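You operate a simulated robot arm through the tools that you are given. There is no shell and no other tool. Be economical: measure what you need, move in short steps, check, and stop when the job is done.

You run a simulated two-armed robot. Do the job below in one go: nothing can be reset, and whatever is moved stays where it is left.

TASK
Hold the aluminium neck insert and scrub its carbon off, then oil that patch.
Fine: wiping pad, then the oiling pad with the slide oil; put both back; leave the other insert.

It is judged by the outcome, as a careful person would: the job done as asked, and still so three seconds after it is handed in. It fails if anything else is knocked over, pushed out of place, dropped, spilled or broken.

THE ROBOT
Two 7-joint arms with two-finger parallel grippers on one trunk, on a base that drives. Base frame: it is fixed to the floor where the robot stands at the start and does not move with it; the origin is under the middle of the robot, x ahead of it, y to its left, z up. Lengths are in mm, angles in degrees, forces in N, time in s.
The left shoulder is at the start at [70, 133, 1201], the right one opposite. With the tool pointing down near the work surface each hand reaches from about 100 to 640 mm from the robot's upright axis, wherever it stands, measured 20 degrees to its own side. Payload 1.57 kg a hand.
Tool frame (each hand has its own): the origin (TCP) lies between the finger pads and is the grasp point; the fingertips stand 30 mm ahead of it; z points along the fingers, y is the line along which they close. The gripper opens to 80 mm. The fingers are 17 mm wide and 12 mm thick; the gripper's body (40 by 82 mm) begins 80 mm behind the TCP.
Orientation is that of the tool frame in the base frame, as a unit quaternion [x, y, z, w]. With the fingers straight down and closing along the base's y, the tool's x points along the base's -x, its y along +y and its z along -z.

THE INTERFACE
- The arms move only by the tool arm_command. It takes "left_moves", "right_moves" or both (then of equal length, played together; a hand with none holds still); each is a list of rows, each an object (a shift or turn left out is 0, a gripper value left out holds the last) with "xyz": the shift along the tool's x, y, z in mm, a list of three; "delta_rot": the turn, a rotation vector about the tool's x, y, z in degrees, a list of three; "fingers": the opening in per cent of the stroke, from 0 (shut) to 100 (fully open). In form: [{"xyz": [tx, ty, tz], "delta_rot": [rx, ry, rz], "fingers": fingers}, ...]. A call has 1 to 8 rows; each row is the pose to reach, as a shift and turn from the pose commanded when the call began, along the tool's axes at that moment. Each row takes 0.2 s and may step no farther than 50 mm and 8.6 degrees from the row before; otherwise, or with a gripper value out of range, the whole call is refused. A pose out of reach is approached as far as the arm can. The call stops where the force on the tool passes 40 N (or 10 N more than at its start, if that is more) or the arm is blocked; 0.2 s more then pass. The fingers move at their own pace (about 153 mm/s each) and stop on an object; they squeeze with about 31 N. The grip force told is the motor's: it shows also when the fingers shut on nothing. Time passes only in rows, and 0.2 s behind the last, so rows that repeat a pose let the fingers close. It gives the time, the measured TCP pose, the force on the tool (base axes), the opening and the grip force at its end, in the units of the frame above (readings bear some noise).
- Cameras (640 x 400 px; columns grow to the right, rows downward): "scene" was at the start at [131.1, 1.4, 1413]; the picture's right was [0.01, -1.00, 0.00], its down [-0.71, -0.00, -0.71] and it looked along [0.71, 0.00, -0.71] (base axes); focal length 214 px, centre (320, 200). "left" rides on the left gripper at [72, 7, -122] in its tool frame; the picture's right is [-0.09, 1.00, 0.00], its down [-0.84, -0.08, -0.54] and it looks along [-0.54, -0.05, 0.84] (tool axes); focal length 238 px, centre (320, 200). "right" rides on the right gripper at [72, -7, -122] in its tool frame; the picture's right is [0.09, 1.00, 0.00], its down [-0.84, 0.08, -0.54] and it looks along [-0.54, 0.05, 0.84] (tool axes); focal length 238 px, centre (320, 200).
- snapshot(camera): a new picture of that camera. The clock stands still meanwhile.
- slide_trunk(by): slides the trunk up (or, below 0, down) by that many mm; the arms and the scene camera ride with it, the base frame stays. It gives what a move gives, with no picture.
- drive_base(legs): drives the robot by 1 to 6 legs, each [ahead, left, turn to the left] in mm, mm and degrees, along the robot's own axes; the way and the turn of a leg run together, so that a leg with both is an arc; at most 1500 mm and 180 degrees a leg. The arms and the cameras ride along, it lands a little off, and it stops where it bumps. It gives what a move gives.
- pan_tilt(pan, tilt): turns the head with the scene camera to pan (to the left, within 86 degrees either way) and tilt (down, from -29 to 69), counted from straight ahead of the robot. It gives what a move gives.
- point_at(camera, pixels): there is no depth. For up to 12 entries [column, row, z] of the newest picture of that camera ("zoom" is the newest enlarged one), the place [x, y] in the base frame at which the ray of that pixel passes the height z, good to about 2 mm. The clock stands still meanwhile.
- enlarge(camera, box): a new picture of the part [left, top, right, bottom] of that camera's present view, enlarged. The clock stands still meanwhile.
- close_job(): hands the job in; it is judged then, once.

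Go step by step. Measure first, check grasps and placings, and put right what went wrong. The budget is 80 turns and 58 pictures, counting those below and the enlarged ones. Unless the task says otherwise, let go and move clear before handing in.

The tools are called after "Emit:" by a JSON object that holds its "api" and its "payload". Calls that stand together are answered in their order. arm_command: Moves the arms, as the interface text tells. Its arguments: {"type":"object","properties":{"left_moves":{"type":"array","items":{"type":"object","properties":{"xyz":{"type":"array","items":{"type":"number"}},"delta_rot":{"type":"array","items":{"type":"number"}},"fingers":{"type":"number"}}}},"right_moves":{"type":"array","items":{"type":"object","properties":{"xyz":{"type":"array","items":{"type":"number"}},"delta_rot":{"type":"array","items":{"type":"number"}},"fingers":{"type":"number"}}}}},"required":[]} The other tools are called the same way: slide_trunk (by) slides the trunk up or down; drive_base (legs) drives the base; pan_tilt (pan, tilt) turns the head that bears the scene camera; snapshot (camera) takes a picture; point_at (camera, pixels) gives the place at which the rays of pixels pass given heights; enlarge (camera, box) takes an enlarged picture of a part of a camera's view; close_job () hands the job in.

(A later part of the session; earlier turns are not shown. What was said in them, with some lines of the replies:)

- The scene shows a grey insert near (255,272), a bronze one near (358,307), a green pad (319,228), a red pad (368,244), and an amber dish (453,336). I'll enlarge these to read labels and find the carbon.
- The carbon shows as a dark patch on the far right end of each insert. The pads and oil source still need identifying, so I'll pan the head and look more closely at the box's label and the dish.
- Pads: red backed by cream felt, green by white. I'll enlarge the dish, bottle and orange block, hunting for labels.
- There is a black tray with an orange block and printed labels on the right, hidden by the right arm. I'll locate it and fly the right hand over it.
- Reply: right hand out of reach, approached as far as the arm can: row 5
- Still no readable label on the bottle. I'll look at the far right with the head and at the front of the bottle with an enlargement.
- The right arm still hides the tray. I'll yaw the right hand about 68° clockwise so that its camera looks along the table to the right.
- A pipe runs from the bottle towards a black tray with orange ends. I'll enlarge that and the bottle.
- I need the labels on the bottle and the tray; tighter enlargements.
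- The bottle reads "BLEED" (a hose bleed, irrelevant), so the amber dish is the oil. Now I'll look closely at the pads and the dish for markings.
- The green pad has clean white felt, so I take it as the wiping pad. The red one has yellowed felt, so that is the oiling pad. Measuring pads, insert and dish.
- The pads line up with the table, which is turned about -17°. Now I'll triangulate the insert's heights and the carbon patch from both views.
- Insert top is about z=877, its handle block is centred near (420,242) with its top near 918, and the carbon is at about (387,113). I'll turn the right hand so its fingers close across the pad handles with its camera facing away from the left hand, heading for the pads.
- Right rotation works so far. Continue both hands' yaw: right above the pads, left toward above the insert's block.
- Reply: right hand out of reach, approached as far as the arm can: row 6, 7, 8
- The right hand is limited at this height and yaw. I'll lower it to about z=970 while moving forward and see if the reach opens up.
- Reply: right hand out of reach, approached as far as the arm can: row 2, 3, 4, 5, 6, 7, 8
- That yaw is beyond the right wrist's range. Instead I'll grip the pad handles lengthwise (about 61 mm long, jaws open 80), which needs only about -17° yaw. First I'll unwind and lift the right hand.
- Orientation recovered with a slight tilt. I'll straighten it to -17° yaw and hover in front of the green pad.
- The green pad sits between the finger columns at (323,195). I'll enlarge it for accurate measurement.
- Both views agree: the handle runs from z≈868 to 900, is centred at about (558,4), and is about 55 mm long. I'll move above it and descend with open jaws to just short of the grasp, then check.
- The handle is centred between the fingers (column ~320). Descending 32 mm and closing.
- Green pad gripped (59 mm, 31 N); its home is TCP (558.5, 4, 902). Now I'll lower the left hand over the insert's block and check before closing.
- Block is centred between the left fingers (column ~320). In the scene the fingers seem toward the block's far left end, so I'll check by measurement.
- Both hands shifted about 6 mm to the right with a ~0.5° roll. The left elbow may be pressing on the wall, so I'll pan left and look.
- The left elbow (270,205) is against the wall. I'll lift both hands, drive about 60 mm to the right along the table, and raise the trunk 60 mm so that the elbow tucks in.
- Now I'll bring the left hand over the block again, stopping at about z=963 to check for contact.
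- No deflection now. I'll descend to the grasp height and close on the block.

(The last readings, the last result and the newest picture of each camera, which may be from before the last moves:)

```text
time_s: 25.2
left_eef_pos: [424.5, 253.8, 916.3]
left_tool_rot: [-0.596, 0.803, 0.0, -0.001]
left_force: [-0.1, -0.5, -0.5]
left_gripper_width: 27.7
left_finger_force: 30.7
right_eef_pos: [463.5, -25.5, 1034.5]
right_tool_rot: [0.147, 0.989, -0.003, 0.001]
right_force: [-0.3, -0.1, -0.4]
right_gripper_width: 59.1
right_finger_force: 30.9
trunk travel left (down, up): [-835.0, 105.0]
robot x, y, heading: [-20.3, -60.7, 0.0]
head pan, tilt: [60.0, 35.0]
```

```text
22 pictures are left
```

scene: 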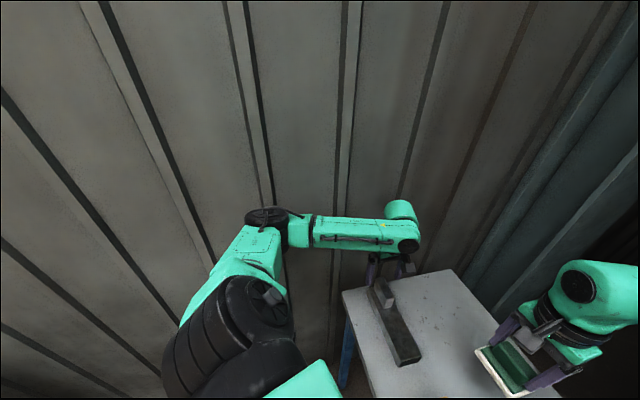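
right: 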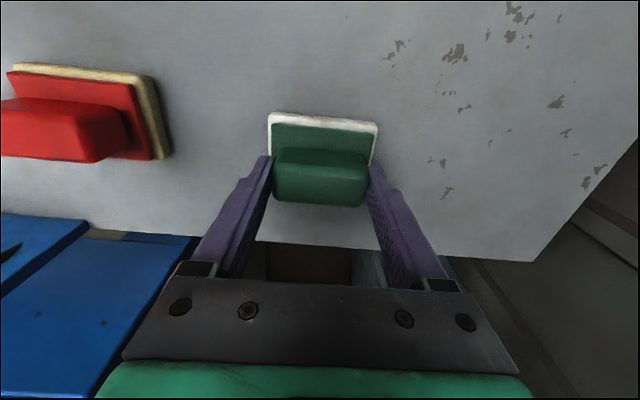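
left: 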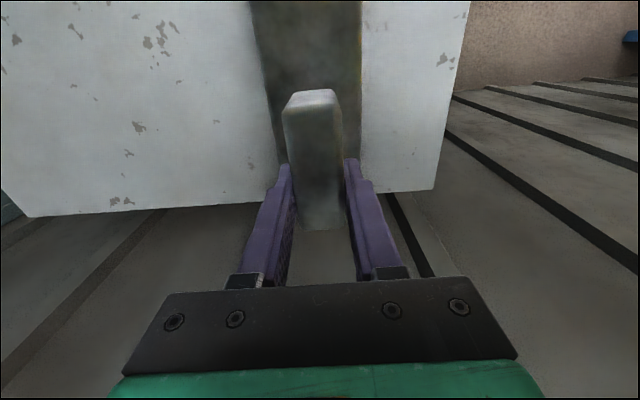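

Insert is firmly held (27.7 mm, 31 N). I'll move the wiping pad above the carbon patch, with the pad centre slightly to the right of it.

Emit:
{"api": "arm_command", "payload": {"right_moves": [{"xyz": [38, 33, 0]}, {"xyz": [76, 66, 0]}, {"xyz": [113, 100, 0]}, {"xyz": [113, 100, 35]}, {"xyz": [113, 100, 70]}, {"xyz": [113, 100, 70]}]}}

Emit:
{"api": "pan_tilt", "payload": {"pan": 10, "tilt": 55}}

Emit:
{"api": "enlarge", "payload": {"camera": "scene", "box": [200, 150, 400, 275]}}

```text
refused: row 1 steps farther than a row can; nothing moved
```

```text
time_s: 26.4
left_eef_pos: [425.0, 254.2, 916.7]
left_tool_rot: [-0.596, 0.803, -0.001, -0.001]
left_force: [-0.6, -0.4, 0.1]
left_gripper_width: 27.5
left_finger_force: 31.1
right_eef_pos: [463.6, -26.7, 1034.2]
right_tool_rot: [0.147, 0.989, -0.003, 0.001]
right_force: [-0.6, -0.2, -1.0]
right_gripper_width: 59.4
right_finger_force: 31.1
trunk travel left (down, up): [-835.0, 105.0]
robot x, y, heading: [-19.0, -60.1, 0.1]
head pan, tilt: [10.0, 55.0]
```

```text
3.20 times, centred on (300, 212) of scene
```

zoom: 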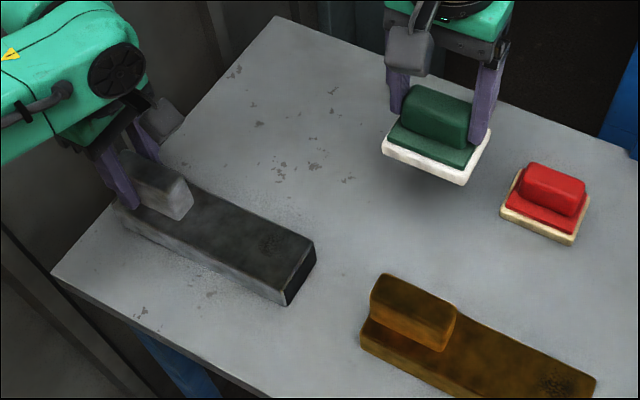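

The row was just too long; the view is clear and the patch shows at zoom (270,243). I'll verify its position and move in shorter steps.

Emit:
{"api": "point_at", "payload": {"camera": "zoom", "pixels": [[270, 243, 877], [315, 242, 877], [286, 290, 877], [286, 306, 840]]}}

Emit:
{"api": "arm_command", "payload": {"right_moves": [{"xyz": [28, 25, 0]}, {"xyz": [56, 50, 0]}, {"xyz": [85, 75, 0]}, {"xyz": [113, 100, 10]}, {"xyz": [113, 100, 40]}, {"xyz": [113, 100, 70]}, {"xyz": [113, 100, 70]}]}}

Emit:
{"api": "enlarge", "payload": {"camera": "scene", "box": [200, 150, 400, 275]}}

```text
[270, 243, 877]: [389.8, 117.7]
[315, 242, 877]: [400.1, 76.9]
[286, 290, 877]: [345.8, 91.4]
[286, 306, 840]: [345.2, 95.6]
```

```text
time_s: 28.0
left_eef_pos: [424.8, 253.6, 916.3]
left_tool_rot: [-0.596, 0.803, -0.001, -0.002]
left_force: [0.1, -0.7, 0.0]
left_gripper_width: 27.9
left_finger_force: 30.8
right_eef_pos: [382.8, 102.4, 962.6]
right_tool_rot: [0.146, 0.989, -0.002, 0.0]
right_force: [0.1, 0.1, -0.9]
right_gripper_width: 59.4
right_finger_force: 31.1
trunk travel left (down, up): [-835.0, 105.0]
robot x, y, heading: [-17.5, -56.7, -0.2]
head pan, tilt: [10.0, 55.0]
```

```text
3.20 times, centred on (300, 212) of scene
```

zoom: 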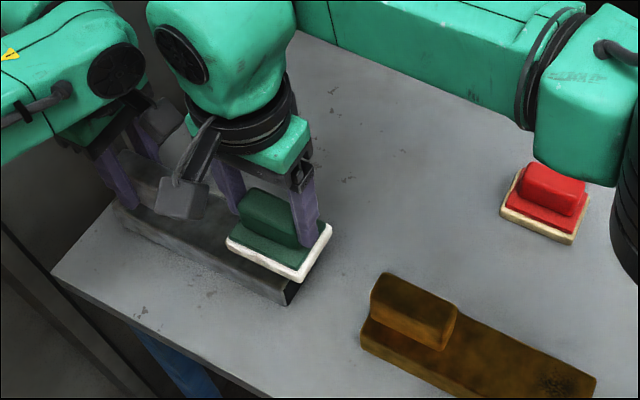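

Pad is above the patch and clear of the left hand. Lowering gently until contact force shows.

Emit:
{"api": "arm_command", "payload": {"right_moves": [{"xyz": [0, 5, 15]}, {"xyz": [0, 5, 20]}, {"xyz": [0, 5, 24]}, {"xyz": [0, 5, 26]}]}}

```text
time_s: 29.0
left_eef_pos: [423.1, 253.3, 916.7]
left_tool_rot: [-0.596, 0.803, 0.001, 0.001]
left_force: [3.3, 5.7, -7.0]
left_gripper_width: 28.1
left_finger_force: 30.9
right_eef_pos: [383.2, 107.1, 939.2]
right_tool_rot: [0.146, 0.989, -0.001, 0.001]
right_force: [-0.1, -5.3, 35.0]
right_gripper_width: 59.7
right_finger_force: 30.6
trunk travel left (down, up): [-835.0, 105.0]
robot x, y, heading: [-19.3, -58.9, 0.1]
head pan, tilt: [10.0, 55.0]
```

Contact at z≈939 with 35 N, a bit firm. I'll ease up 1.5 mm and scrub back and forth.

Emit:
{"api": "arm_command", "payload": {"right_moves": [{"xyz": [0, 0, -1.5]}, {"xyz": [0, 13, -1.5]}, {"xyz": [0, -10, -1.5]}, {"xyz": [0, 13, -1.5]}, {"xyz": [0, -10, -1.5]}, {"xyz": [0, 13, -1.5]}, {"xyz": [0, -10, -1.5]}, {"xyz": [0, 13, -1.5]}]}}

```text
time_s: 30.8
left_eef_pos: [424.6, 253.4, 917.7]
left_tool_rot: [-0.596, 0.803, -0.001, 0.0]
left_force: [-0.1, -2.3, 3.6]
left_gripper_width: 28.0
left_finger_force: 30.5
right_eef_pos: [388.6, 118.3, 939.2]
right_tool_rot: [0.146, 0.989, -0.003, 0.001]
right_force: [0.6, 0.6, -0.9]
right_gripper_width: 59.2
right_finger_force: 30.9
trunk travel left (down, up): [-835.0, 105.0]
robot x, y, heading: [-16.0, -58.3, 0.1]
head pan, tilt: [10.0, 55.0]
```

Force dropped to nothing, so I'll press back 1.2 mm and scrub more, adding cross strokes.

Emit:
{"api": "arm_command", "payload": {"right_moves": [{"xyz": [0, -10, 1.2]}, {"xyz": [0, -22, 1.2]}, {"xyz": [0, 0, 1.2]}, {"xyz": [0, -22, 1.2]}, {"xyz": [8, -12, 1.2]}, {"xyz": [-8, -12, 1.2]}, {"xyz": [8, -8, 1.2]}, {"xyz": [0, -12, 1.2]}]}}

```text
time_s: 32.6
left_eef_pos: [421.8, 253.4, 917.4]
left_tool_rot: [-0.595, 0.804, -0.001, -0.001]
left_force: [1.5, -2.3, -5.4]
left_gripper_width: 27.8
left_finger_force: 30.8
right_eef_pos: [382.1, 108.0, 939.3]
right_tool_rot: [0.145, 0.989, -0.001, 0.0]
right_force: [-3.4, 5.8, 17.3]
right_gripper_width: 58.9
right_finger_force: 31.5
trunk travel left (down, up): [-835.0, 105.0]
robot x, y, heading: [-18.0, -58.9, 0.1]
head pan, tilt: [10.0, 55.0]
```

17 N while moving with the pad covering the patch. I'll repeat a full set of strokes, then lift and inspect.

Emit:
{"api": "arm_command", "payload": {"right_moves": [{"xyz": [0, 12, 0]}, {"xyz": [0, -10, 0]}, {"xyz": [0, 12, 0]}, {"xyz": [0, -10, 0]}, {"xyz": [0, 12, 0]}, {"xyz": [0, -10, 0]}, {"xyz": [0, 12, 0]}, {"xyz": [0, -10, 0]}]}}

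Emit:
{"api": "arm_command", "payload": {"right_moves": [{"xyz": [0, 15, 0]}, {"xyz": [8, 20, 0]}, {"xyz": [-8, 15, 0]}, {"xyz": [8, 10, 0]}, {"xyz": [-8, 10, 0]}, {"xyz": [0, 10, -25]}, {"xyz": [0, -30, -60]}, {"xyz": [-30, -70, -75]}]}}

Emit:
{"api": "enlarge", "payload": {"camera": "scene", "box": [200, 150, 400, 275]}}

```text
time_s: 34.4
left_eef_pos: [422.4, 251.3, 918.9]
left_tool_rot: [-0.595, 0.803, 0.0, 0.001]
left_force: [-2.0, -0.5, 0.6]
left_gripper_width: 27.5
left_finger_force: 30.9
right_eef_pos: [380.6, 98.0, 938.5]
right_tool_rot: [0.145, 0.989, 0.0, 0.001]
right_force: [0.4, 4.4, 10.1]
right_gripper_width: 59.1
right_finger_force: 31.0
trunk travel left (down, up): [-835.0, 105.0]
robot x, y, heading: [-16.2, -58.1, -0.2]
head pan, tilt: [10.0, 55.0]
```

```text
refused: row 7 steps farther than a row can; nothing moved
```

```text
3.20 times, centred on (300, 212) of scene
```

zoom: 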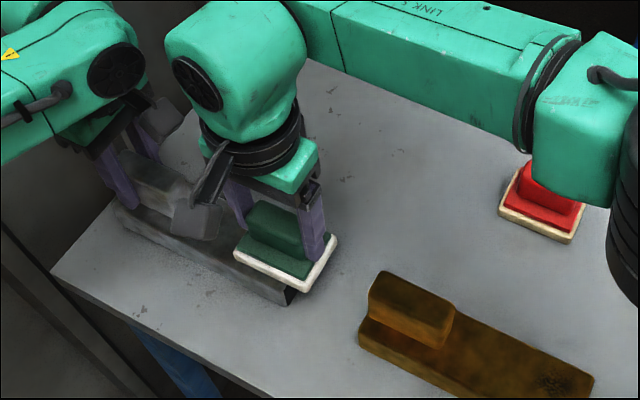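

The last call was refused for a step that was too long; I'll repeat it with shorter rows.

Emit:
{"api": "arm_command", "payload": {"right_moves": [{"xyz": [0, 15, 0.3]}, {"xyz": [8, 20, 0.3]}, {"xyz": [-8, 15, 0.3]}, {"xyz": [8, 10, 0.3]}, {"xyz": [-8, 10, 0.3]}, {"xyz": [0, 10, -25]}, {"xyz": [0, -15, -60]}, {"xyz": [-25, -45, -75]}]}}

Emit:
{"api": "arm_command", "payload": {"right_moves": [{"xyz": [-25, -30, 0]}, {"xyz": [-50, -60, 0]}, {"xyz": [-75, -90, 0]}, {"xyz": [-75, -90, 0]}]}}

Emit:
{"api": "enlarge", "payload": {"camera": "scene", "box": [200, 150, 400, 275]}}

```text
time_s: 36.2
left_eef_pos: [424.4, 251.4, 917.5]
left_tool_rot: [-0.595, 0.803, 0.0, 0.0]
left_force: [0.5, 0.7, 1.4]
left_gripper_width: 27.7
left_finger_force: 31.0
right_eef_pos: [392.9, 45.7, 1013.6]
right_tool_rot: [0.145, 0.989, -0.002, 0.0]
right_force: [-0.2, 0.4, -1.1]
right_gripper_width: 59.1
right_finger_force: 31.5
trunk travel left (down, up): [-835.0, 105.0]
robot x, y, heading: [-18.4, -57.8, 0.0]
head pan, tilt: [10.0, 55.0]
```

```text
time_s: 37.2
left_eef_pos: [423.9, 254.4, 916.7]
left_tool_rot: [-0.596, 0.803, 0.0, 0.0]
left_force: [0.0, -1.4, 2.5]
left_gripper_width: 28.0
left_finger_force: 31.0
right_eef_pos: [438.5, -60.6, 1015.5]
right_tool_rot: [0.145, 0.989, -0.003, 0.0]
right_force: [0.0, 0.2, -0.4]
right_gripper_width: 59.0
right_finger_force: 30.7
trunk travel left (down, up): [-835.0, 105.0]
robot x, y, heading: [-20.9, -57.1, -0.0]
head pan, tilt: [10.0, 55.0]
```

```text
3.20 times, centred on (300, 212) of scene
```

zoom: 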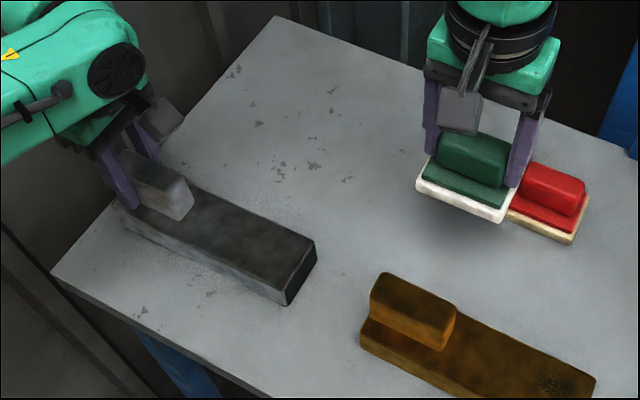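

The carbon patch seems gone at zoom (270,243). I'll confirm with a closer view, while measuring the pad's home.

Emit:
{"api": "enlarge", "payload": {"camera": "scene", "box": [250, 200, 310, 250]}}

```text
8.00 times, centred on (280, 225) of scene
```

zoom: 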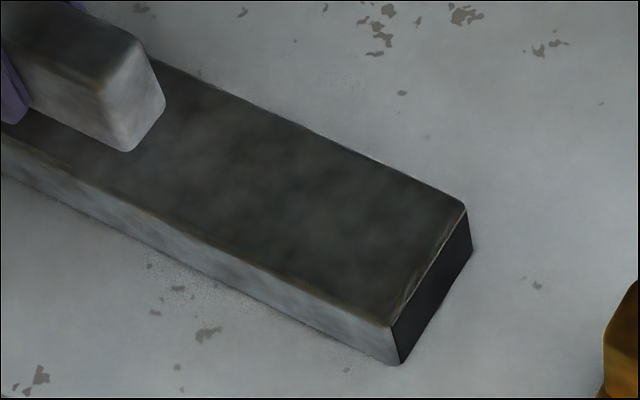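

Clean. Now I'll return the green pad to its home: move above it first, then check reach.

Emit:
{"api": "arm_command", "payload": {"right_moves": [{"xyz": [-24, 24, 0]}, {"xyz": [-48, 48, 0]}, {"xyz": [-72, 72, 15]}, {"xyz": [-96, 96.6, 30]}, {"xyz": [-96, 96.6, 60]}, {"xyz": [-96, 96.6, 85]}, {"xyz": [-96, 96.6, 85]}]}}

```text
time_s: 38.8
left_eef_pos: [423.0, 252.4, 916.5]
left_tool_rot: [-0.596, 0.803, 0.0, -0.001]
left_force: [-1.5, -1.3, 2.5]
left_gripper_width: 27.9
left_finger_force: 31.2
right_eef_pos: [517.2, -16.7, 950.2]
right_tool_rot: [0.146, 0.989, -0.001, 0.0]
right_force: [0.9, -0.3, -0.6]
right_gripper_width: 59.3
right_finger_force: 30.9
right hand out of reach, approached as far as the arm can: row 4, 5, 6, 7
trunk travel left (down, up): [-835.0, 105.0]
robot x, y, heading: [-17.6, -54.9, 0.1]
head pan, tilt: [10.0, 55.0]
```

The home is ~47 mm out of reach from here. I'll release the insert, lift the left hand, then drive back and lower the trunk.

Emit:
{"api": "arm_command", "payload": {"left_moves": [{"xyz": [0, 0, 0], "fingers": 100}, {"xyz": [0, 0, 0], "fingers": 100}, {"xyz": [0, 0, -30]}, {"xyz": [0, 0, -75]}, {"xyz": [0, 0, -120]}, {"xyz": [0, 0, -165]}, {"xyz": [0, 0, -210]}, {"xyz": [0, 0, -250]}], "right_moves": [{"xyz": [0, 0, 0]}, {"xyz": [0, 0, 0]}, {"xyz": [0, 0, -15]}, {"xyz": [0, 0, -30]}, {"xyz": [0, 0, -45]}, {"xyz": [0, 0, -60]}, {"xyz": [0, 0, -60]}, {"xyz": [0, 0, -60]}]}}

Emit:
{"api": "drive_base", "payload": {"legs": [[18, 57, 0]]}}

Emit:
{"api": "slide_trunk", "payload": {"by": -60}}

Emit:
{"api": "arm_command", "payload": {"right_moves": [{"xyz": [0, 0, 0]}, {"xyz": [0, 0, 0]}, {"xyz": [0, 0, 0]}]}}

```text
time_s: 40.6
left_eef_pos: [423.0, 252.3, 1168.6]
left_tool_rot: [-0.595, 0.803, 0.0, -0.001]
left_force: [-0.9, 0.2, 0.6]
left_gripper_width: 79.9
left_finger_force: 0.0
right_eef_pos: [516.8, -17.2, 1004.6]
right_tool_rot: [0.146, 0.989, -0.002, 0.001]
right_force: [0.3, 0.1, -0.5]
right_gripper_width: 59.2
right_finger_force: 31.0
trunk travel left (down, up): [-835.0, 105.0]
robot x, y, heading: [-14.4, -56.0, 0.3]
head pan, tilt: [10.0, 55.0]
```

```text
time_s: 41.6
left_eef_pos: [436.4, 297.2, 1172.9]
left_tool_rot: [-0.595, 0.803, 0.003, 0.004]
left_force: [0.5, -0.8, -0.4]
left_gripper_width: 79.7
left_finger_force: 0.1
right_eef_pos: [532.8, 31.4, 1008.0]
right_tool_rot: [0.146, 0.989, 0.004, 0.002]
right_force: [0.5, -0.9, -1.7]
right_gripper_width: 59.0
right_finger_force: 31.3
trunk travel left (down, up): [-835.0, 105.0]
robot x, y, heading: [-1.0, 0.2, -0.1]
head pan, tilt: [10.0, 55.0]
```

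```text
time_s: 42.6
left_eef_pos: [438.6, 299.4, 1111.2]
left_tool_rot: [-0.596, 0.803, 0.004, 0.004]
left_force: [-0.2, -0.8, -0.2]
left_gripper_width: 79.8
left_finger_force: 0.1
right_eef_pos: [533.2, 31.3, 944.9]
right_tool_rot: [0.147, 0.989, 0.003, 0.001]
right_force: [-0.2, -0.6, -0.1]
right_gripper_width: 59.1
right_finger_force: 31.0
trunk travel left (down, up): [-775.0, 165.0]
robot x, y, heading: [0.1, -1.3, 0.1]
head pan, tilt: [10.0, 55.0]
```

```text
time_s: 43.4
left_eef_pos: [438.8, 299.2, 1112.8]
left_tool_rot: [-0.595, 0.804, 0.004, 0.004]
left_force: [1.1, 0.2, -0.3]
left_gripper_width: 79.7
left_finger_force: 0.0
right_eef_pos: [533.2, 31.1, 947.4]
right_tool_rot: [0.145, 0.989, 0.003, 0.001]
right_force: [-0.5, -0.6, -1.4]
right_gripper_width: 59.2
right_finger_force: 31.0
trunk travel left (down, up): [-775.0, 165.0]
robot x, y, heading: [-1.5, -2.2, -0.3]
head pan, tilt: [10.0, 55.0]
```

The left elbow touches the wall again, so I'll pull the left hand inward first.

Emit:
{"api": "arm_command", "payload": {"left_moves": [{"xyz": [40, 0, -15]}, {"xyz": [80, 0, -30]}, {"xyz": [115, 0, -40]}, {"xyz": [115, 0, -40]}, {"xyz": [115, 0, -40]}]}}

```text
time_s: 44.6
left_eef_pos: [407.8, 199.5, 1149.2]
left_tool_rot: [-0.596, 0.803, 0.0, -0.001]
left_force: [-0.1, 0.2, -0.3]
left_gripper_width: 80.2
left_finger_force: 0.1
right_eef_pos: [535.8, 41.5, 945.8]
right_tool_rot: [0.146, 0.989, -0.002, 0.0]
right_force: [-0.1, -1.3, -1.2]
right_gripper_width: 58.9
right_finger_force: 30.9
trunk travel left (down, up): [-775.0, 165.0]
robot x, y, heading: [2.5, 3.3, -0.1]
head pan, tilt: [10.0, 55.0]
```

Free of the wall. Now I'll move the green pad above its home.

Emit:
{"api": "arm_command", "payload": {"right_moves": [{"xyz": [-16, -14, 0]}, {"xyz": [-32.5, -28.7, 10]}, {"xyz": [-32.5, -28.7, 31]}, {"xyz": [-32.5, -28.7, 31]}]}}

```text
time_s: 45.6
left_eef_pos: [407.0, 198.5, 1148.4]
left_tool_rot: [-0.595, 0.803, 0.001, 0.0]
left_force: [0.7, -0.7, 0.0]
left_gripper_width: 79.8
left_finger_force: 0.0
right_eef_pos: [559.5, 3.1, 914.0]
right_tool_rot: [0.146, 0.989, -0.002, -0.001]
right_force: [0.0, 0.4, -0.8]
right_gripper_width: 59.0
right_finger_force: 31.3
trunk travel left (down, up): [-775.0, 165.0]
robot x, y, heading: [-3.0, 3.1, -0.0]
head pan, tilt: [10.0, 55.0]
```

On target. Lower until it rests, release, and lift.

Emit:
{"api": "arm_command", "payload": {"right_moves": [{"xyz": [0, 0, 6]}, {"xyz": [0, 0, 10]}, {"xyz": [0, 0, 11.5]}, {"xyz": [0, 0, 11.5]}]}}

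Emit:
{"api": "arm_command", "payload": {"right_moves": [{"xyz": [0, 0, 0], "fingers": 100}, {"xyz": [0, 0, 0], "fingers": 100}, {"xyz": [0, 0, -20]}, {"xyz": [0, 0, -45]}, {"xyz": [0, 0, -80]}, {"xyz": [0, 0, -110]}]}}

Emit:
{"api": "snapshot", "payload": {"camera": "right"}}

```text
time_s: 46.6
left_eef_pos: [408.7, 200.0, 1148.8]
left_tool_rot: [-0.595, 0.804, 0.001, 0.0]
left_force: [-0.1, -0.8, 0.2]
left_gripper_width: 79.9
left_finger_force: 0.0
right_eef_pos: [557.3, 3.5, 903.2]
right_tool_rot: [0.146, 0.989, -0.002, 0.0]
right_force: [0.5, -0.1, -1.1]
right_gripper_width: 59.4
right_finger_force: 31.2
trunk travel left (down, up): [-775.0, 165.0]
robot x, y, heading: [2.0, 1.3, 0.1]
head pan, tilt: [10.0, 55.0]
```

```text
time_s: 48.0
left_eef_pos: [406.1, 199.2, 1149.1]
left_tool_rot: [-0.595, 0.803, 0.0, 0.0]
left_force: [0.6, -0.4, -0.4]
left_gripper_width: 79.9
left_finger_force: 0.1
right_eef_pos: [557.5, 4.2, 1015.3]
right_tool_rot: [0.146, 0.989, -0.003, 0.0]
right_force: [0.0, -1.1, 0.3]
right_gripper_width: 80.1
right_finger_force: 0.0
trunk travel left (down, up): [-775.0, 165.0]
robot x, y, heading: [1.5, -0.9, 0.1]
head pan, tilt: [10.0, 55.0]
```

```text
16 pictures are left
```

right: 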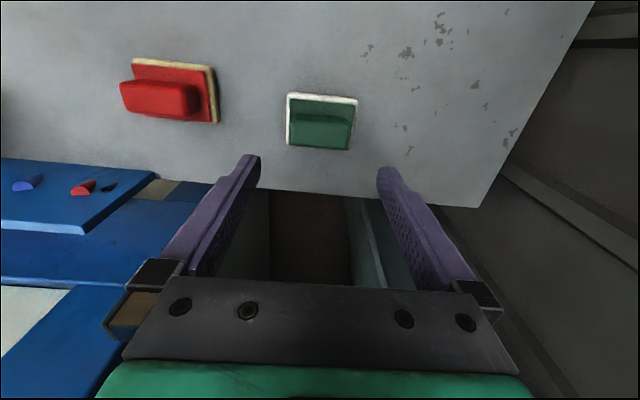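

Green pad is back home. The red pad is offset (-62,-149.5) from green, so its centre is at (496,-145.5). Moving above it.

Emit:
{"api": "arm_command", "payload": {"right_moves": [{"xyz": [4, -40, 0]}, {"xyz": [8, -80, 0]}, {"xyz": [12, -120, 0]}, {"xyz": [15.4, -161, 0]}, {"xyz": [15.4, -161, 40]}, {"xyz": [15.4, -161, 78]}, {"xyz": [15.4, -161, 78]}]}}

Emit:
{"api": "snapshot", "payload": {"camera": "right"}}

```text
time_s: 49.6
left_eef_pos: [407.9, 198.8, 1149.8]
left_tool_rot: [-0.596, 0.803, 0.0, -0.001]
left_force: [-0.8, 0.3, 0.1]
left_gripper_width: 79.9
left_finger_force: 0.1
right_eef_pos: [497.2, -147.1, 936.9]
right_tool_rot: [0.146, 0.989, -0.002, 0.0]
right_force: [0.3, 0.2, -0.4]
right_gripper_width: 79.7
right_finger_force: 0.0
trunk travel left (down, up): [-775.0, 165.0]
robot x, y, heading: [2.0, 2.3, 0.0]
head pan, tilt: [10.0, 55.0]
```

```text
15 pictures are left
```

right: 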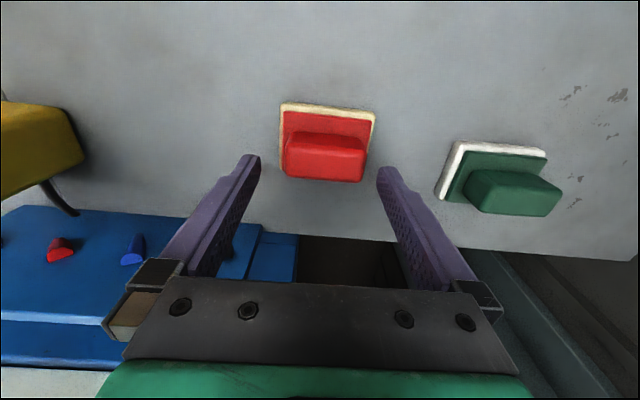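

Handle centre is at column 325, about 3 mm off. I'll correct, descend and grip.

Emit:
{"api": "arm_command", "payload": {"right_moves": [{"xyz": [0, 3, 15]}, {"xyz": [0, 3, 34]}, {"xyz": [0, 3, 34], "fingers": 0}, {"xyz": [0, 3, 34], "fingers": 0}, {"xyz": [0, 3, 34], "fingers": 0}]}}

Emit:
{"api": "pan_tilt", "payload": {"pan": -15, "tilt": 50}}

Emit:
{"api": "enlarge", "payload": {"camera": "scene", "box": [260, 150, 460, 350]}}

```text
time_s: 50.8
left_eef_pos: [406.6, 199.0, 1149.9]
left_tool_rot: [-0.596, 0.803, 0.0, 0.0]
left_force: [-0.3, -0.6, -0.3]
left_gripper_width: 80.1
left_finger_force: 0.1
right_eef_pos: [496.2, -144.8, 901.2]
right_tool_rot: [0.146, 0.989, -0.003, 0.001]
right_force: [0.4, 1.3, 3.5]
right_gripper_width: 59.0
right_finger_force: 31.3
trunk travel left (down, up): [-775.0, 165.0]
robot x, y, heading: [1.7, -2.4, 0.2]
head pan, tilt: [10.0, 55.0]
```

```text
time_s: 51.7
left_eef_pos: [405.8, 199.0, 1149.7]
left_tool_rot: [-0.596, 0.803, 0.001, 0.0]
left_force: [0.1, 0.2, 0.3]
left_gripper_width: 80.2
left_finger_force: 0.1
right_eef_pos: [497.6, -145.4, 901.5]
right_tool_rot: [0.146, 0.989, -0.001, 0.001]
right_force: [-0.4, 2.5, 3.0]
right_gripper_width: 59.3
right_finger_force: 31.0
trunk travel left (down, up): [-775.0, 165.0]
robot x, y, heading: [-2.6, -0.3, -0.2]
head pan, tilt: [-15.0, 50.0]
```

```text
2.00 times, centred on (360, 250) of scene
```

zoom: 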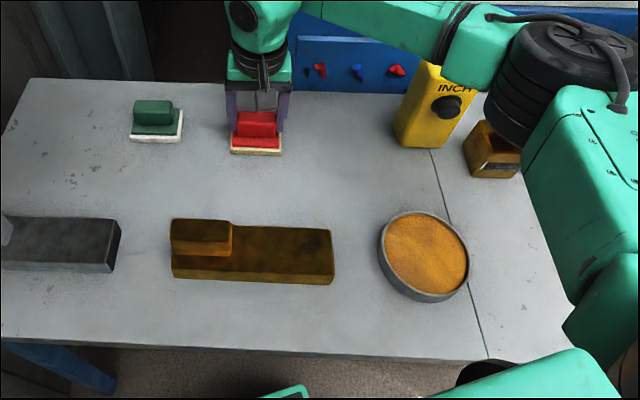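

Red pad gripped at home TCP (496.7,-144.5,902). Measuring the dish.

Emit:
{"api": "point_at", "payload": {"camera": "zoom", "pixels": [[425, 302, 840], [422, 211, 855], [422, 211, 865], [379, 245, 855], [469, 260, 855], [379, 245, 865], [469, 260, 865], [424, 293, 855], [424, 293, 865], [428, 253, 855], [428, 253, 865]]}}

```text
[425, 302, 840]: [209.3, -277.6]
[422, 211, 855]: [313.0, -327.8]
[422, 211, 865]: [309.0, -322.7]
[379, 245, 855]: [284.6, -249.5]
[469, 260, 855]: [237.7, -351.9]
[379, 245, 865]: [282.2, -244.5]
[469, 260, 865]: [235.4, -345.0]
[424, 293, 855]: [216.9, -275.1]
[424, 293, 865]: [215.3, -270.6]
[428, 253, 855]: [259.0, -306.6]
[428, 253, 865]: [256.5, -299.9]
```

Dish is centred near (262,-298.5), rim about z=860, radius ~55; the pad (77×55) fits. Lifting the red pad and carrying it over.

Emit:
{"api": "arm_command", "payload": {"right_moves": [{"xyz": [0, 0, -45]}, {"xyz": [0, 0, -90]}, {"xyz": [30, -36, -100]}, {"xyz": [60, -72, -100]}, {"xyz": [90, -108, -100]}, {"xyz": [120, -144, -100]}, {"xyz": [150, -180, -100]}, {"xyz": [180, -216, -100]}]}}

Emit:
{"api": "arm_command", "payload": {"right_moves": [{"xyz": [0, 0, 30]}, {"xyz": [0, 0, 55]}, {"xyz": [0, 0, 55]}]}}

Emit:
{"api": "enlarge", "payload": {"camera": "scene", "box": [260, 150, 460, 350]}}

Emit:
{"api": "snapshot", "payload": {"camera": "right"}}

```text
time_s: 53.5
left_eef_pos: [405.9, 201.2, 1150.0]
left_tool_rot: [-0.596, 0.803, -0.001, 0.0]
left_force: [0.8, 0.5, 0.5]
left_gripper_width: 80.0
left_finger_force: 0.0
right_eef_pos: [261.1, -295.9, 1002.1]
right_tool_rot: [0.144, 0.99, -0.003, 0.002]
right_force: [0.3, 0.3, -0.8]
right_gripper_width: 59.2
right_finger_force: 31.0
trunk travel left (down, up): [-775.0, 165.0]
robot x, y, heading: [1.2, 3.7, 0.0]
head pan, tilt: [-15.0, 50.0]
```

```text
time_s: 54.3
left_eef_pos: [407.8, 198.9, 1147.7]
left_tool_rot: [-0.595, 0.804, 0.001, 0.0]
left_force: [0.0, 0.6, 0.2]
left_gripper_width: 79.9
left_finger_force: 0.1
right_eef_pos: [263.3, -297.5, 945.9]
right_tool_rot: [0.146, 0.989, -0.001, 0.001]
right_force: [-0.4, -0.3, -0.6]
right_gripper_width: 59.3
right_finger_force: 30.7
trunk travel left (down, up): [-775.0, 165.0]
robot x, y, heading: [0.3, -0.1, 0.0]
head pan, tilt: [-15.0, 50.0]
```

```text
2.00 times, centred on (360, 250) of scene
```

zoom: 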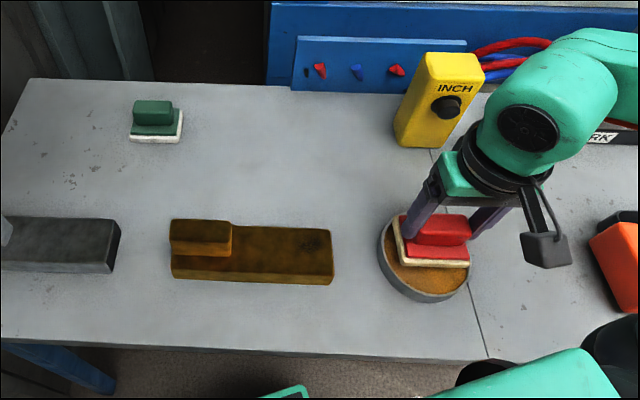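

```text
12 pictures are left
```

right: 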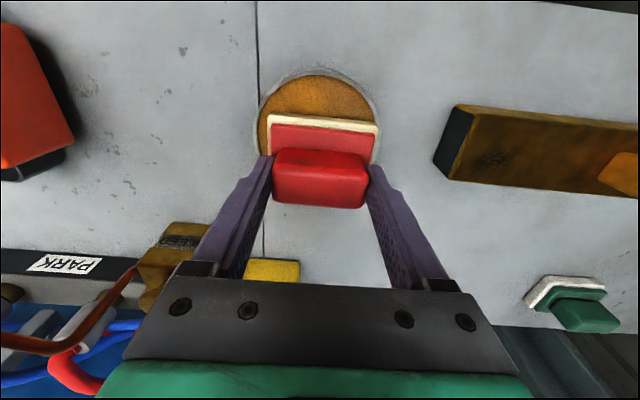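

The pad is laterally centred over the dish (cols 258–380). I'll verify fore-aft from the near rim, then lower gently.

Emit:
{"api": "point_at", "payload": {"camera": "right", "pixels": [[318, 69, 860], [259, 130, 860], [380, 125, 860], [318, 76, 855], [270, 148, 884], [378, 130, 884], [273, 113, 884]]}}

Emit:
{"api": "arm_command", "payload": {"right_moves": [{"xyz": [0, -1, 12]}, {"xyz": [0, -1, 20]}, {"xyz": [0, -1, 25]}, {"xyz": [0, -1, 27]}]}}

```text
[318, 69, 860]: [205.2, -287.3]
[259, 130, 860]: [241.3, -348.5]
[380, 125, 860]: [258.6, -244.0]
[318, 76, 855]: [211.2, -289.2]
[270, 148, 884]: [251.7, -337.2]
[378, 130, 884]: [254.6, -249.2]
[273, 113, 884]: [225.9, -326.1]
```

```text
time_s: 55.3
left_eef_pos: [403.5, 200.2, 1150.0]
left_tool_rot: [-0.596, 0.803, -0.001, 0.0]
left_force: [-0.5, -0.6, 0.6]
left_gripper_width: 79.9
left_finger_force: 0.0
right_eef_pos: [261.6, -298.5, 923.4]
right_tool_rot: [0.147, 0.989, -0.002, 0.004]
right_force: [-0.3, -4.0, 35.4]
right_gripper_width: 59.4
right_finger_force: 30.8
trunk travel left (down, up): [-775.0, 165.0]
robot x, y, heading: [-0.4, 2.2, -0.1]
head pan, tilt: [-15.0, 50.0]
```

Contact at z≈923 (felt at ~861) with 35 N. I'll ease off 2 mm and inspect whether the pad rests on the amber surface or the rim.

Emit:
{"api": "arm_command", "payload": {"right_moves": [{"xyz": [0, 0, -2.5]}, {"xyz": [0, 0, -2]}]}}

Emit:
{"api": "enlarge", "payload": {"camera": "right", "box": [240, 60, 400, 220]}}

```text
time_s: 55.9
left_eef_pos: [406.1, 199.2, 1149.0]
left_tool_rot: [-0.596, 0.803, 0.0, 0.001]
left_force: [0.8, 0.3, -0.2]
left_gripper_width: 79.9
left_finger_force: 0.1
right_eef_pos: [261.7, -298.6, 922.5]
right_tool_rot: [0.147, 0.989, -0.001, 0.002]
right_force: [2.6, -4.3, 18.4]
right_gripper_width: 59.2
right_finger_force: 30.9
trunk travel left (down, up): [-775.0, 165.0]
robot x, y, heading: [-1.8, 2.1, -0.0]
head pan, tilt: [-15.0, 50.0]
```

```text
2.50 times, centred on (320, 140) of right
```

zoom: 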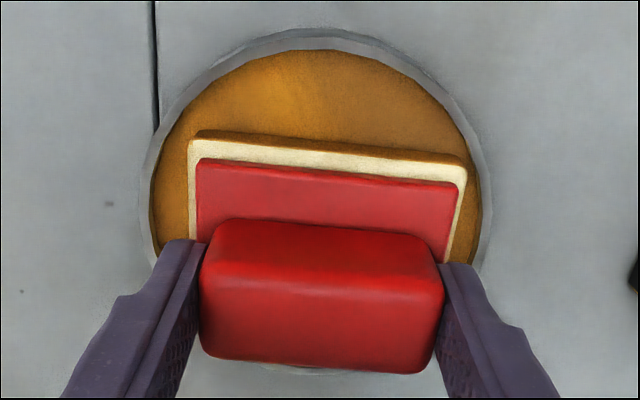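

The felt edge is wetted amber, but the pad sits about 6 mm toward the back rim. I'll lift slightly, recentre by 6 mm toward the robot, and press again lightly.

Emit:
{"api": "arm_command", "payload": {"right_moves": [{"xyz": [0, 0, -8]}, {"xyz": [6, 0, -8]}, {"xyz": [6, 0, -3]}, {"xyz": [6, 0, 0]}, {"xyz": [6, 0, 0]}, {"xyz": [6, 0, 0]}]}}

```text
time_s: 57.3
left_eef_pos: [407.6, 199.3, 1149.5]
left_tool_rot: [-0.595, 0.804, -0.001, 0.0]
left_force: [0.2, -1.1, -0.2]
left_gripper_width: 80.1
left_finger_force: 0.1
right_eef_pos: [255.8, -296.9, 922.5]
right_tool_rot: [0.147, 0.989, -0.003, 0.001]
right_force: [-1.2, -0.2, 8.2]
right_gripper_width: 59.0
right_finger_force: 30.7
trunk travel left (down, up): [-775.0, 165.0]
robot x, y, heading: [1.0, 2.2, 0.0]
head pan, tilt: [-15.0, 50.0]
```

Contact with 8 N. Press a touch more to soak, then lift and let it drain a moment over the dish.

Emit:
{"api": "arm_command", "payload": {"right_moves": [{"xyz": [0, 0, 1]}, {"xyz": [0, 0, 1]}, {"xyz": [0, 0, 1]}, {"xyz": [0, 0, -10]}, {"xyz": [0, 0, -15]}, {"xyz": [0, 0, -15]}, {"xyz": [0, 0, -15]}, {"xyz": [0, 0, -50]}]}}

Emit:
{"api": "enlarge", "payload": {"camera": "scene", "box": [360, 200, 460, 300]}}

```text
time_s: 59.1
left_eef_pos: [405.3, 198.3, 1149.1]
left_tool_rot: [-0.596, 0.803, 0.0, 0.0]
left_force: [0.4, 0.2, 0.4]
left_gripper_width: 80.2
left_finger_force: 0.0
right_eef_pos: [256.2, -296.2, 972.3]
right_tool_rot: [0.146, 0.989, -0.003, 0.0]
right_force: [-0.6, -0.1, -0.9]
right_gripper_width: 58.9
right_finger_force: 31.3
trunk travel left (down, up): [-775.0, 165.0]
robot x, y, heading: [3.0, -0.9, 0.0]
head pan, tilt: [-15.0, 50.0]
```

```text
4.00 times, centred on (410, 250) of scene
```

zoom: 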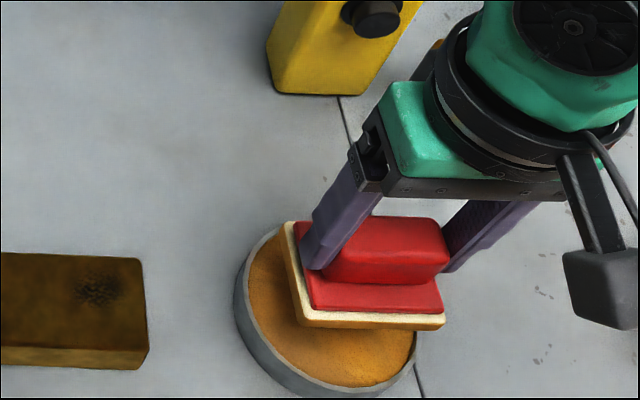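

The felt's underside is amber, so it is loaded with oil. Now trunk up 60 and drive back to the holding position.

Emit:
{"api": "slide_trunk", "payload": {"by": 60}}

Emit:
{"api": "drive_base", "payload": {"legs": [[-18, -57, 0]]}}

Emit:
{"api": "arm_command", "payload": {"left_moves": [{"xyz": [0, 0, 0]}, {"xyz": [0, 0, 0]}, {"xyz": [0, 0, 0]}]}}

```text
time_s: 60.1
left_eef_pos: [406.3, 199.4, 1208.8]
left_tool_rot: [-0.595, 0.803, 0.0, -0.001]
left_force: [-0.4, 0.8, -1.1]
left_gripper_width: 80.0
left_finger_force: 0.1
right_eef_pos: [256.2, -295.7, 1031.7]
right_tool_rot: [0.146, 0.989, -0.002, 0.0]
right_force: [-0.4, 0.8, -0.2]
right_gripper_width: 59.0
right_finger_force: 31.2
trunk travel left (down, up): [-835.0, 105.0]
robot x, y, heading: [2.6, 2.1, -0.1]
head pan, tilt: [-15.0, 50.0]
```

```text
time_s: 61.0
left_eef_pos: [392.0, 151.8, 1205.9]
left_tool_rot: [-0.596, 0.803, -0.001, -0.003]
left_force: [0.0, 0.9, -0.2]
left_gripper_width: 79.7
left_finger_force: 0.1
right_eef_pos: [240.9, -347.1, 1035.3]
right_tool_rot: [0.146, 0.989, -0.006, 0.0]
right_force: [-0.5, 1.2, -0.9]
right_gripper_width: 59.1
right_finger_force: 31.3
trunk travel left (down, up): [-835.0, 105.0]
robot x, y, heading: [-13.1, -59.0, -0.2]
head pan, tilt: [-15.0, 50.0]
```

```text
time_s: 61.8
left_eef_pos: [389.9, 143.2, 1209.0]
left_tool_rot: [-0.596, 0.803, -0.001, 0.001]
left_force: [-0.7, -0.6, 0.2]
left_gripper_width: 80.2
left_finger_force: 0.0
right_eef_pos: [239.1, -353.3, 1031.8]
right_tool_rot: [0.145, 0.989, -0.002, 0.001]
right_force: [-1.2, -0.6, -1.2]
right_gripper_width: 59.2
right_finger_force: 31.1
trunk travel left (down, up): [-835.0, 105.0]
robot x, y, heading: [-14.8, -58.6, 0.1]
head pan, tilt: [-15.0, 50.0]
```

Settled. Left hand goes back over the block.

Emit:
{"api": "arm_command", "payload": {"left_moves": [{"xyz": [-30, 0, 30]}, {"xyz": [-60, 0, 65]}, {"xyz": [-90, 0, 100]}, {"xyz": [-115, -1, 140]}, {"xyz": [-115, -1, 185]}, {"xyz": [-115, -1, 225]}, {"xyz": [-115, -1, 248]}, {"xyz": [-115, -1, 248]}]}}

Emit:
{"api": "snapshot", "payload": {"camera": "left"}}

```text
time_s: 63.6
left_eef_pos: [424.8, 253.6, 959.6]
left_tool_rot: [-0.596, 0.803, 0.0, 0.0]
left_force: [-0.2, -0.6, -0.1]
left_gripper_width: 80.0
left_finger_force: 0.2
right_eef_pos: [239.4, -352.6, 1032.2]
right_tool_rot: [0.145, 0.989, -0.002, 0.0]
right_force: [-0.4, 0.4, -0.9]
right_gripper_width: 59.3
right_finger_force: 31.2
trunk travel left (down, up): [-835.0, 105.0]
robot x, y, heading: [-17.0, -58.5, 0.1]
head pan, tilt: [-15.0, 50.0]
```

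```text
9 pictures are left
```

left: 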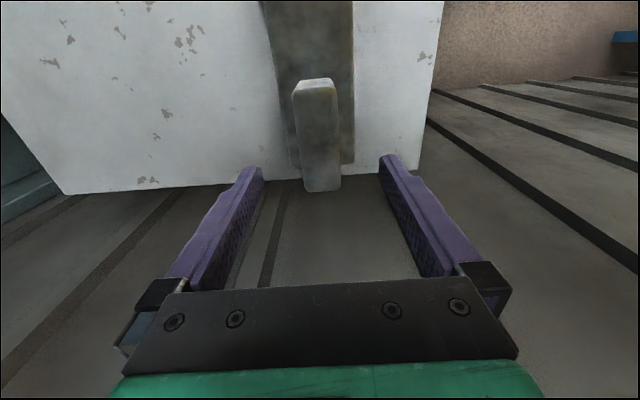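

Well aligned. Descend and grip with the left, while the right starts toward the insert at height.

Emit:
{"api": "arm_command", "payload": {"left_moves": [{"xyz": [0, 0, 22]}, {"xyz": [0, 0, 44]}, {"xyz": [0, 0, 44]}, {"xyz": [0, 0, 44], "fingers": 0}, {"xyz": [0, 0, 44], "fingers": 0}, {"xyz": [0, 0, 44], "fingers": 0}], "right_moves": [{"xyz": [0, 40, 0]}, {"xyz": [0, 80, 0]}, {"xyz": [0, 120, 0]}, {"xyz": [-2, 160, 0]}, {"xyz": [-3, 200, 0]}, {"xyz": [-3, 240, 0]}]}}

Emit:
{"api": "arm_command", "payload": {"right_moves": [{"xyz": [0, 40, 0]}, {"xyz": [0, 80, 0]}, {"xyz": [0, 120, 0]}, {"xyz": [-2, 160, 0]}, {"xyz": [-3, 200, 0]}, {"xyz": [-3, 240, 0]}, {"xyz": [-3, 240, 35]}, {"xyz": [-3, 240, 68]}]}}

```text
time_s: 65.0
left_eef_pos: [424.3, 253.9, 915.6]
left_tool_rot: [-0.597, 0.802, -0.001, 0.0]
left_force: [1.4, -1.0, 1.1]
left_gripper_width: 27.6
left_finger_force: 30.4
right_eef_pos: [311.8, -121.6, 1032.8]
right_tool_rot: [0.146, 0.989, -0.004, 0.001]
right_force: [0.2, -0.2, -1.9]
right_gripper_width: 59.2
right_finger_force: 31.3
trunk travel left (down, up): [-835.0, 105.0]
robot x, y, heading: [-17.1, -56.0, 0.0]
head pan, tilt: [-15.0, 50.0]
```

```text
time_s: 66.8
left_eef_pos: [422.9, 253.3, 917.6]
left_tool_rot: [-0.596, 0.803, -0.001, 0.001]
left_force: [0.1, -0.3, 2.6]
left_gripper_width: 27.7
left_finger_force: 31.0
right_eef_pos: [383.3, 105.5, 961.6]
right_tool_rot: [0.145, 0.989, -0.002, 0.0]
right_force: [-0.4, -0.5, -1.2]
right_gripper_width: 59.4
right_finger_force: 31.2
trunk travel left (down, up): [-835.0, 105.0]
robot x, y, heading: [-14.3, -53.6, -0.0]
head pan, tilt: [-15.0, 50.0]
```

Insert held, pad over the patch. Lowering to contact.

Emit:
{"api": "arm_command", "payload": {"right_moves": [{"xyz": [0, 1, 14]}, {"xyz": [0, 1, 20]}, {"xyz": [0, 1, 23]}, {"xyz": [0, 1, 24.3]}]}}

```text
time_s: 67.8
left_eef_pos: [422.9, 253.1, 916.6]
left_tool_rot: [-0.597, 0.802, 0.001, 0.0]
left_force: [3.4, 3.2, -9.3]
left_gripper_width: 27.8
left_finger_force: 31.1
right_eef_pos: [383.2, 106.5, 941.3]
right_tool_rot: [0.146, 0.989, 0.0, 0.002]
right_force: [1.6, -2.1, 33.8]
right_gripper_width: 59.4
right_finger_force: 31.3
trunk travel left (down, up): [-835.0, 105.0]
robot x, y, heading: [-19.0, -52.8, 0.2]
head pan, tilt: [-15.0, 50.0]
```

Contact at 941 with 34 N. I'll ease up 1.5 mm and spread the oil with strokes over the patch.

Emit:
{"api": "arm_command", "payload": {"right_moves": [{"xyz": [0, 0, -1.2]}, {"xyz": [0, 13, -1.2]}, {"xyz": [0, -8, -1.2]}, {"xyz": [0, 13, -1.2]}, {"xyz": [0, -8, -1.2]}, {"xyz": [0, 13, -1.2]}, {"xyz": [0, -8, -1.2]}, {"xyz": [0, 6, -1.2]}]}}

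Emit:
{"api": "arm_command", "payload": {"right_moves": [{"xyz": [0, 6, 0.3]}, {"xyz": [6, 4, 0.3]}, {"xyz": [-6, 4, 0.3]}, {"xyz": [6, 0, 0.3]}, {"xyz": [-6, 6, 0.3]}, {"xyz": [0, -10, 0.3]}, {"xyz": [0, 8, 0.3]}, {"xyz": [0, 0, 0.3]}]}}

```text
time_s: 69.6
left_eef_pos: [422.4, 254.0, 917.4]
left_tool_rot: [-0.597, 0.802, 0.0, 0.0]
left_force: [1.2, 2.8, -3.3]
left_gripper_width: 27.6
left_finger_force: 31.0
right_eef_pos: [383.2, 111.0, 939.9]
right_tool_rot: [0.147, 0.989, -0.003, 0.001]
right_force: [-3.9, -10.3, 21.3]
right_gripper_width: 59.2
right_finger_force: 30.7
trunk travel left (down, up): [-835.0, 105.0]
robot x, y, heading: [-15.8, -57.5, -0.1]
head pan, tilt: [-15.0, 50.0]
```

```text
time_s: 71.4
left_eef_pos: [422.8, 252.2, 916.3]
left_tool_rot: [-0.596, 0.803, -0.001, -0.001]
left_force: [-2.8, -1.8, 0.8]
left_gripper_width: 27.5
left_finger_force: 31.0
right_eef_pos: [384.4, 113.6, 940.5]
right_tool_rot: [0.144, 0.99, -0.001, 0.001]
right_force: [3.6, 5.3, 11.9]
right_gripper_width: 59.1
right_finger_force: 31.7
trunk travel left (down, up): [-835.0, 105.0]
robot x, y, heading: [-17.7, -51.3, -0.0]
head pan, tilt: [-15.0, 50.0]
```

Strokes done at 12–21 N. Lift, head toward the red pad's home at height, and inspect the patch.

Emit:
{"api": "arm_command", "payload": {"right_moves": [{"xyz": [0, 0, -20]}, {"xyz": [0, 0, -55]}, {"xyz": [-28, -33, -75]}, {"xyz": [-58, -68, -75]}, {"xyz": [-88, -103, -75]}, {"xyz": [-118, -139, -75]}, {"xyz": [-150, -175, -75]}, {"xyz": [-182, -213, -75]}]}}

Emit:
{"api": "pan_tilt", "payload": {"pan": 10, "tilt": 55}}

Emit:
{"api": "enlarge", "payload": {"camera": "scene", "box": [230, 180, 330, 260]}}

```text
time_s: 73.2
left_eef_pos: [424.8, 251.9, 915.4]
left_tool_rot: [-0.597, 0.802, 0.001, -0.001]
left_force: [-0.3, 0.9, 4.5]
left_gripper_width: 27.5
left_finger_force: 30.8
right_eef_pos: [497.8, -146.3, 1016.1]
right_tool_rot: [0.144, 0.99, -0.002, 0.001]
right_force: [0.2, 0.5, -0.7]
right_gripper_width: 59.2
right_finger_force: 31.6
trunk travel left (down, up): [-835.0, 105.0]
robot x, y, heading: [-16.6, -55.0, 0.2]
head pan, tilt: [-15.0, 50.0]
```

```text
time_s: 74.1
left_eef_pos: [424.3, 252.1, 915.8]
left_tool_rot: [-0.597, 0.802, 0.0, -0.001]
left_force: [-0.4, -2.4, 3.5]
left_gripper_width: 27.7
left_finger_force: 31.2
right_eef_pos: [498.6, -145.3, 1016.4]
right_tool_rot: [0.145, 0.989, -0.001, 0.0]
right_force: [-0.4, 0.7, -1.0]
right_gripper_width: 59.1
right_finger_force: 30.7
trunk travel left (down, up): [-835.0, 105.0]
robot x, y, heading: [-18.6, -57.6, 0.1]
head pan, tilt: [10.0, 55.0]
```

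```text
5.00 times, centred on (280, 220) of scene
```

zoom: 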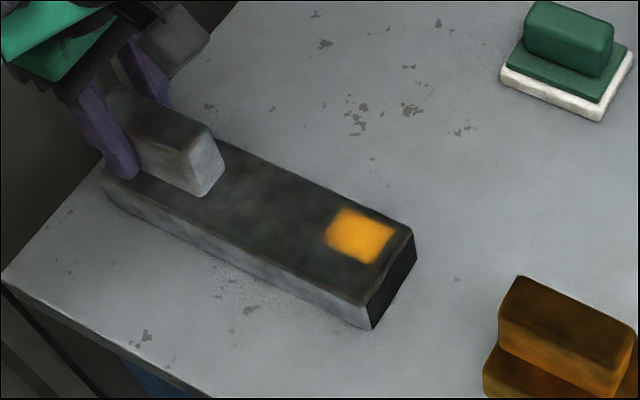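

The amber oil patch covers exactly where the carbon was (zoom 360,235). Now set the red pad down at its home.

Emit:
{"api": "arm_command", "payload": {"right_moves": [{"xyz": [1, 0.5, 45]}, {"xyz": [1, 0.5, 90]}, {"xyz": [1, 0.5, 105]}, {"xyz": [1, 0.5, 111]}, {"xyz": [1, 0.5, 113.5]}, {"xyz": [1, 0.5, 113.5]}]}}

```text
time_s: 75.5
left_eef_pos: [422.3, 252.5, 916.3]
left_tool_rot: [-0.596, 0.803, 0.001, 0.0]
left_force: [-0.8, -0.6, 2.4]
left_gripper_width: 27.8
left_finger_force: 30.9
right_eef_pos: [497.3, -143.4, 901.0]
right_tool_rot: [0.145, 0.989, -0.002, 0.001]
right_force: [0.3, -0.9, -0.2]
right_gripper_width: 59.5
right_finger_force: 30.7
trunk travel left (down, up): [-835.0, 105.0]
robot x, y, heading: [-17.2, -56.7, 0.2]
head pan, tilt: [10.0, 55.0]
```

No contact force yet, so I'll lower a touch more until it rests.

Emit:
{"api": "arm_command", "payload": {"right_moves": [{"xyz": [0, 0, 1]}, {"xyz": [0, 0, 1.5]}]}}

```text
time_s: 76.1
left_eef_pos: [423.5, 253.8, 916.6]
left_tool_rot: [-0.596, 0.803, 0.0, 0.0]
left_force: [-0.9, -1.0, 3.0]
left_gripper_width: 27.8
left_finger_force: 30.4
right_eef_pos: [497.4, -143.3, 899.4]
right_tool_rot: [0.146, 0.989, -0.002, 0.001]
right_force: [0.6, 0.3, -1.2]
right_gripper_width: 59.3
right_finger_force: 31.4
trunk travel left (down, up): [-835.0, 105.0]
robot x, y, heading: [-15.2, -55.2, 0.3]
head pan, tilt: [10.0, 55.0]
```

Emit:
{"api": "arm_command", "payload": {"right_moves": [{"xyz": [0, 0, 1]}, {"xyz": [0, 0, 2]}, {"xyz": [0, 0, 2]}]}}

Emit:
{"api": "enlarge", "payload": {"camera": "scene", "box": [310, 160, 410, 240]}}

```text
time_s: 76.9
left_eef_pos: [422.6, 253.4, 917.2]
left_tool_rot: [-0.597, 0.803, 0.0, 0.0]
left_force: [0.3, 0.6, -0.7]
left_gripper_width: 28.0
left_finger_force: 31.1
right_eef_pos: [496.9, -143.3, 898.9]
right_tool_rot: [0.146, 0.989, -0.001, 0.002]
right_force: [1.9, -0.7, 10.9]
right_gripper_width: 59.3
right_finger_force: 31.4
trunk travel left (down, up): [-835.0, 105.0]
robot x, y, heading: [-15.3, -54.1, 0.0]
head pan, tilt: [10.0, 55.0]
```

```text
5.00 times, centred on (360, 200) of scene
```

zoom: 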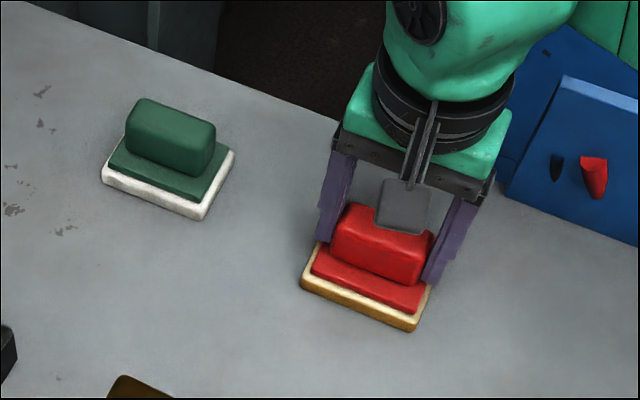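

Resting with 11 N. Release both hands and lift straight up.

Emit:
{"api": "arm_command", "payload": {"right_moves": [{"xyz": [0, 0, -0.8]}, {"xyz": [0, 0, -0.8], "fingers": 100}, {"xyz": [0, 0, -0.8], "fingers": 100}, {"xyz": [0, 0, -25]}, {"xyz": [0, 0, -60]}, {"xyz": [0, 0, -100]}, {"xyz": [0, 0, -130]}], "left_moves": [{"xyz": [0, 0, 0]}, {"xyz": [0, 0, 0], "fingers": 100}, {"xyz": [0, 0, 0], "fingers": 100}, {"xyz": [0, 0, -30]}, {"xyz": [0, 0, -75]}, {"xyz": [0, 0, -120]}, {"xyz": [0, 0, -165]}]}}

Emit:
{"api": "arm_command", "payload": {"right_moves": [{"xyz": [30, -20, -20]}, {"xyz": [70, -40, -40]}, {"xyz": [110, -60, -50]}, {"xyz": [110, -60, -50]}]}}

Emit:
{"api": "snapshot", "payload": {"camera": "scene"}}

```text
time_s: 78.5
left_eef_pos: [421.3, 254.9, 1084.0]
left_tool_rot: [-0.596, 0.803, 0.0, 0.0]
left_force: [0.5, 0.3, 0.8]
left_gripper_width: 79.9
left_finger_force: 0.1
right_eef_pos: [494.9, -144.9, 1031.5]
right_tool_rot: [0.146, 0.989, -0.003, 0.0]
right_force: [0.0, -1.1, 0.4]
right_gripper_width: 79.9
right_finger_force: 0.1
trunk travel left (down, up): [-835.0, 105.0]
robot x, y, heading: [-18.4, -54.9, 0.1]
head pan, tilt: [10.0, 55.0]
```

```text
time_s: 79.5
left_eef_pos: [425.0, 255.1, 1082.0]
left_tool_rot: [-0.596, 0.803, 0.0, -0.001]
left_force: [0.2, 0.3, 0.3]
left_gripper_width: 79.9
left_finger_force: 0.1
right_eef_pos: [375.9, -168.3, 1077.7]
right_tool_rot: [0.147, 0.989, -0.003, 0.0]
right_force: [0.0, 0.5, 0.7]
right_gripper_width: 79.9
right_finger_force: 0.1
trunk travel left (down, up): [-835.0, 105.0]
robot x, y, heading: [-13.5, -58.2, -0.2]
head pan, tilt: [10.0, 55.0]
```

```text
6 pictures are left
```

scene: 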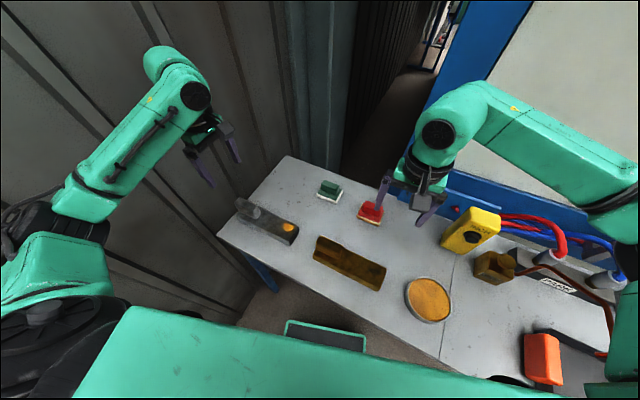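

Both pads are back at (330,190) and (370,212), the insert shows its oiled patch at (288,227), and everything else is where it was. Both hands are clear, so I'm handing in.

Emit:
{"api": "close_job", "payload": {}}

```text
The job is handed in.
```

I held the aluminium neck insert, scrubbed the carbon off it and oiled that same patch. Both pads are back in their places, the other insert was left alone, and nothing else was moved.

- **Pad choice:** neither pad was labelled. I took the green pad with clean white felt as the wiping pad, and the red pad with yellowed felt as the oiling pad.
- **Oil choice:** the oil dish had no label either. I used the round amber dish, because the only other likely container was marked "BLEED".
- **Wall contact:** the left elbow pressed lightly on the side wall twice before I moved the robot clear. I saw no damage from it.
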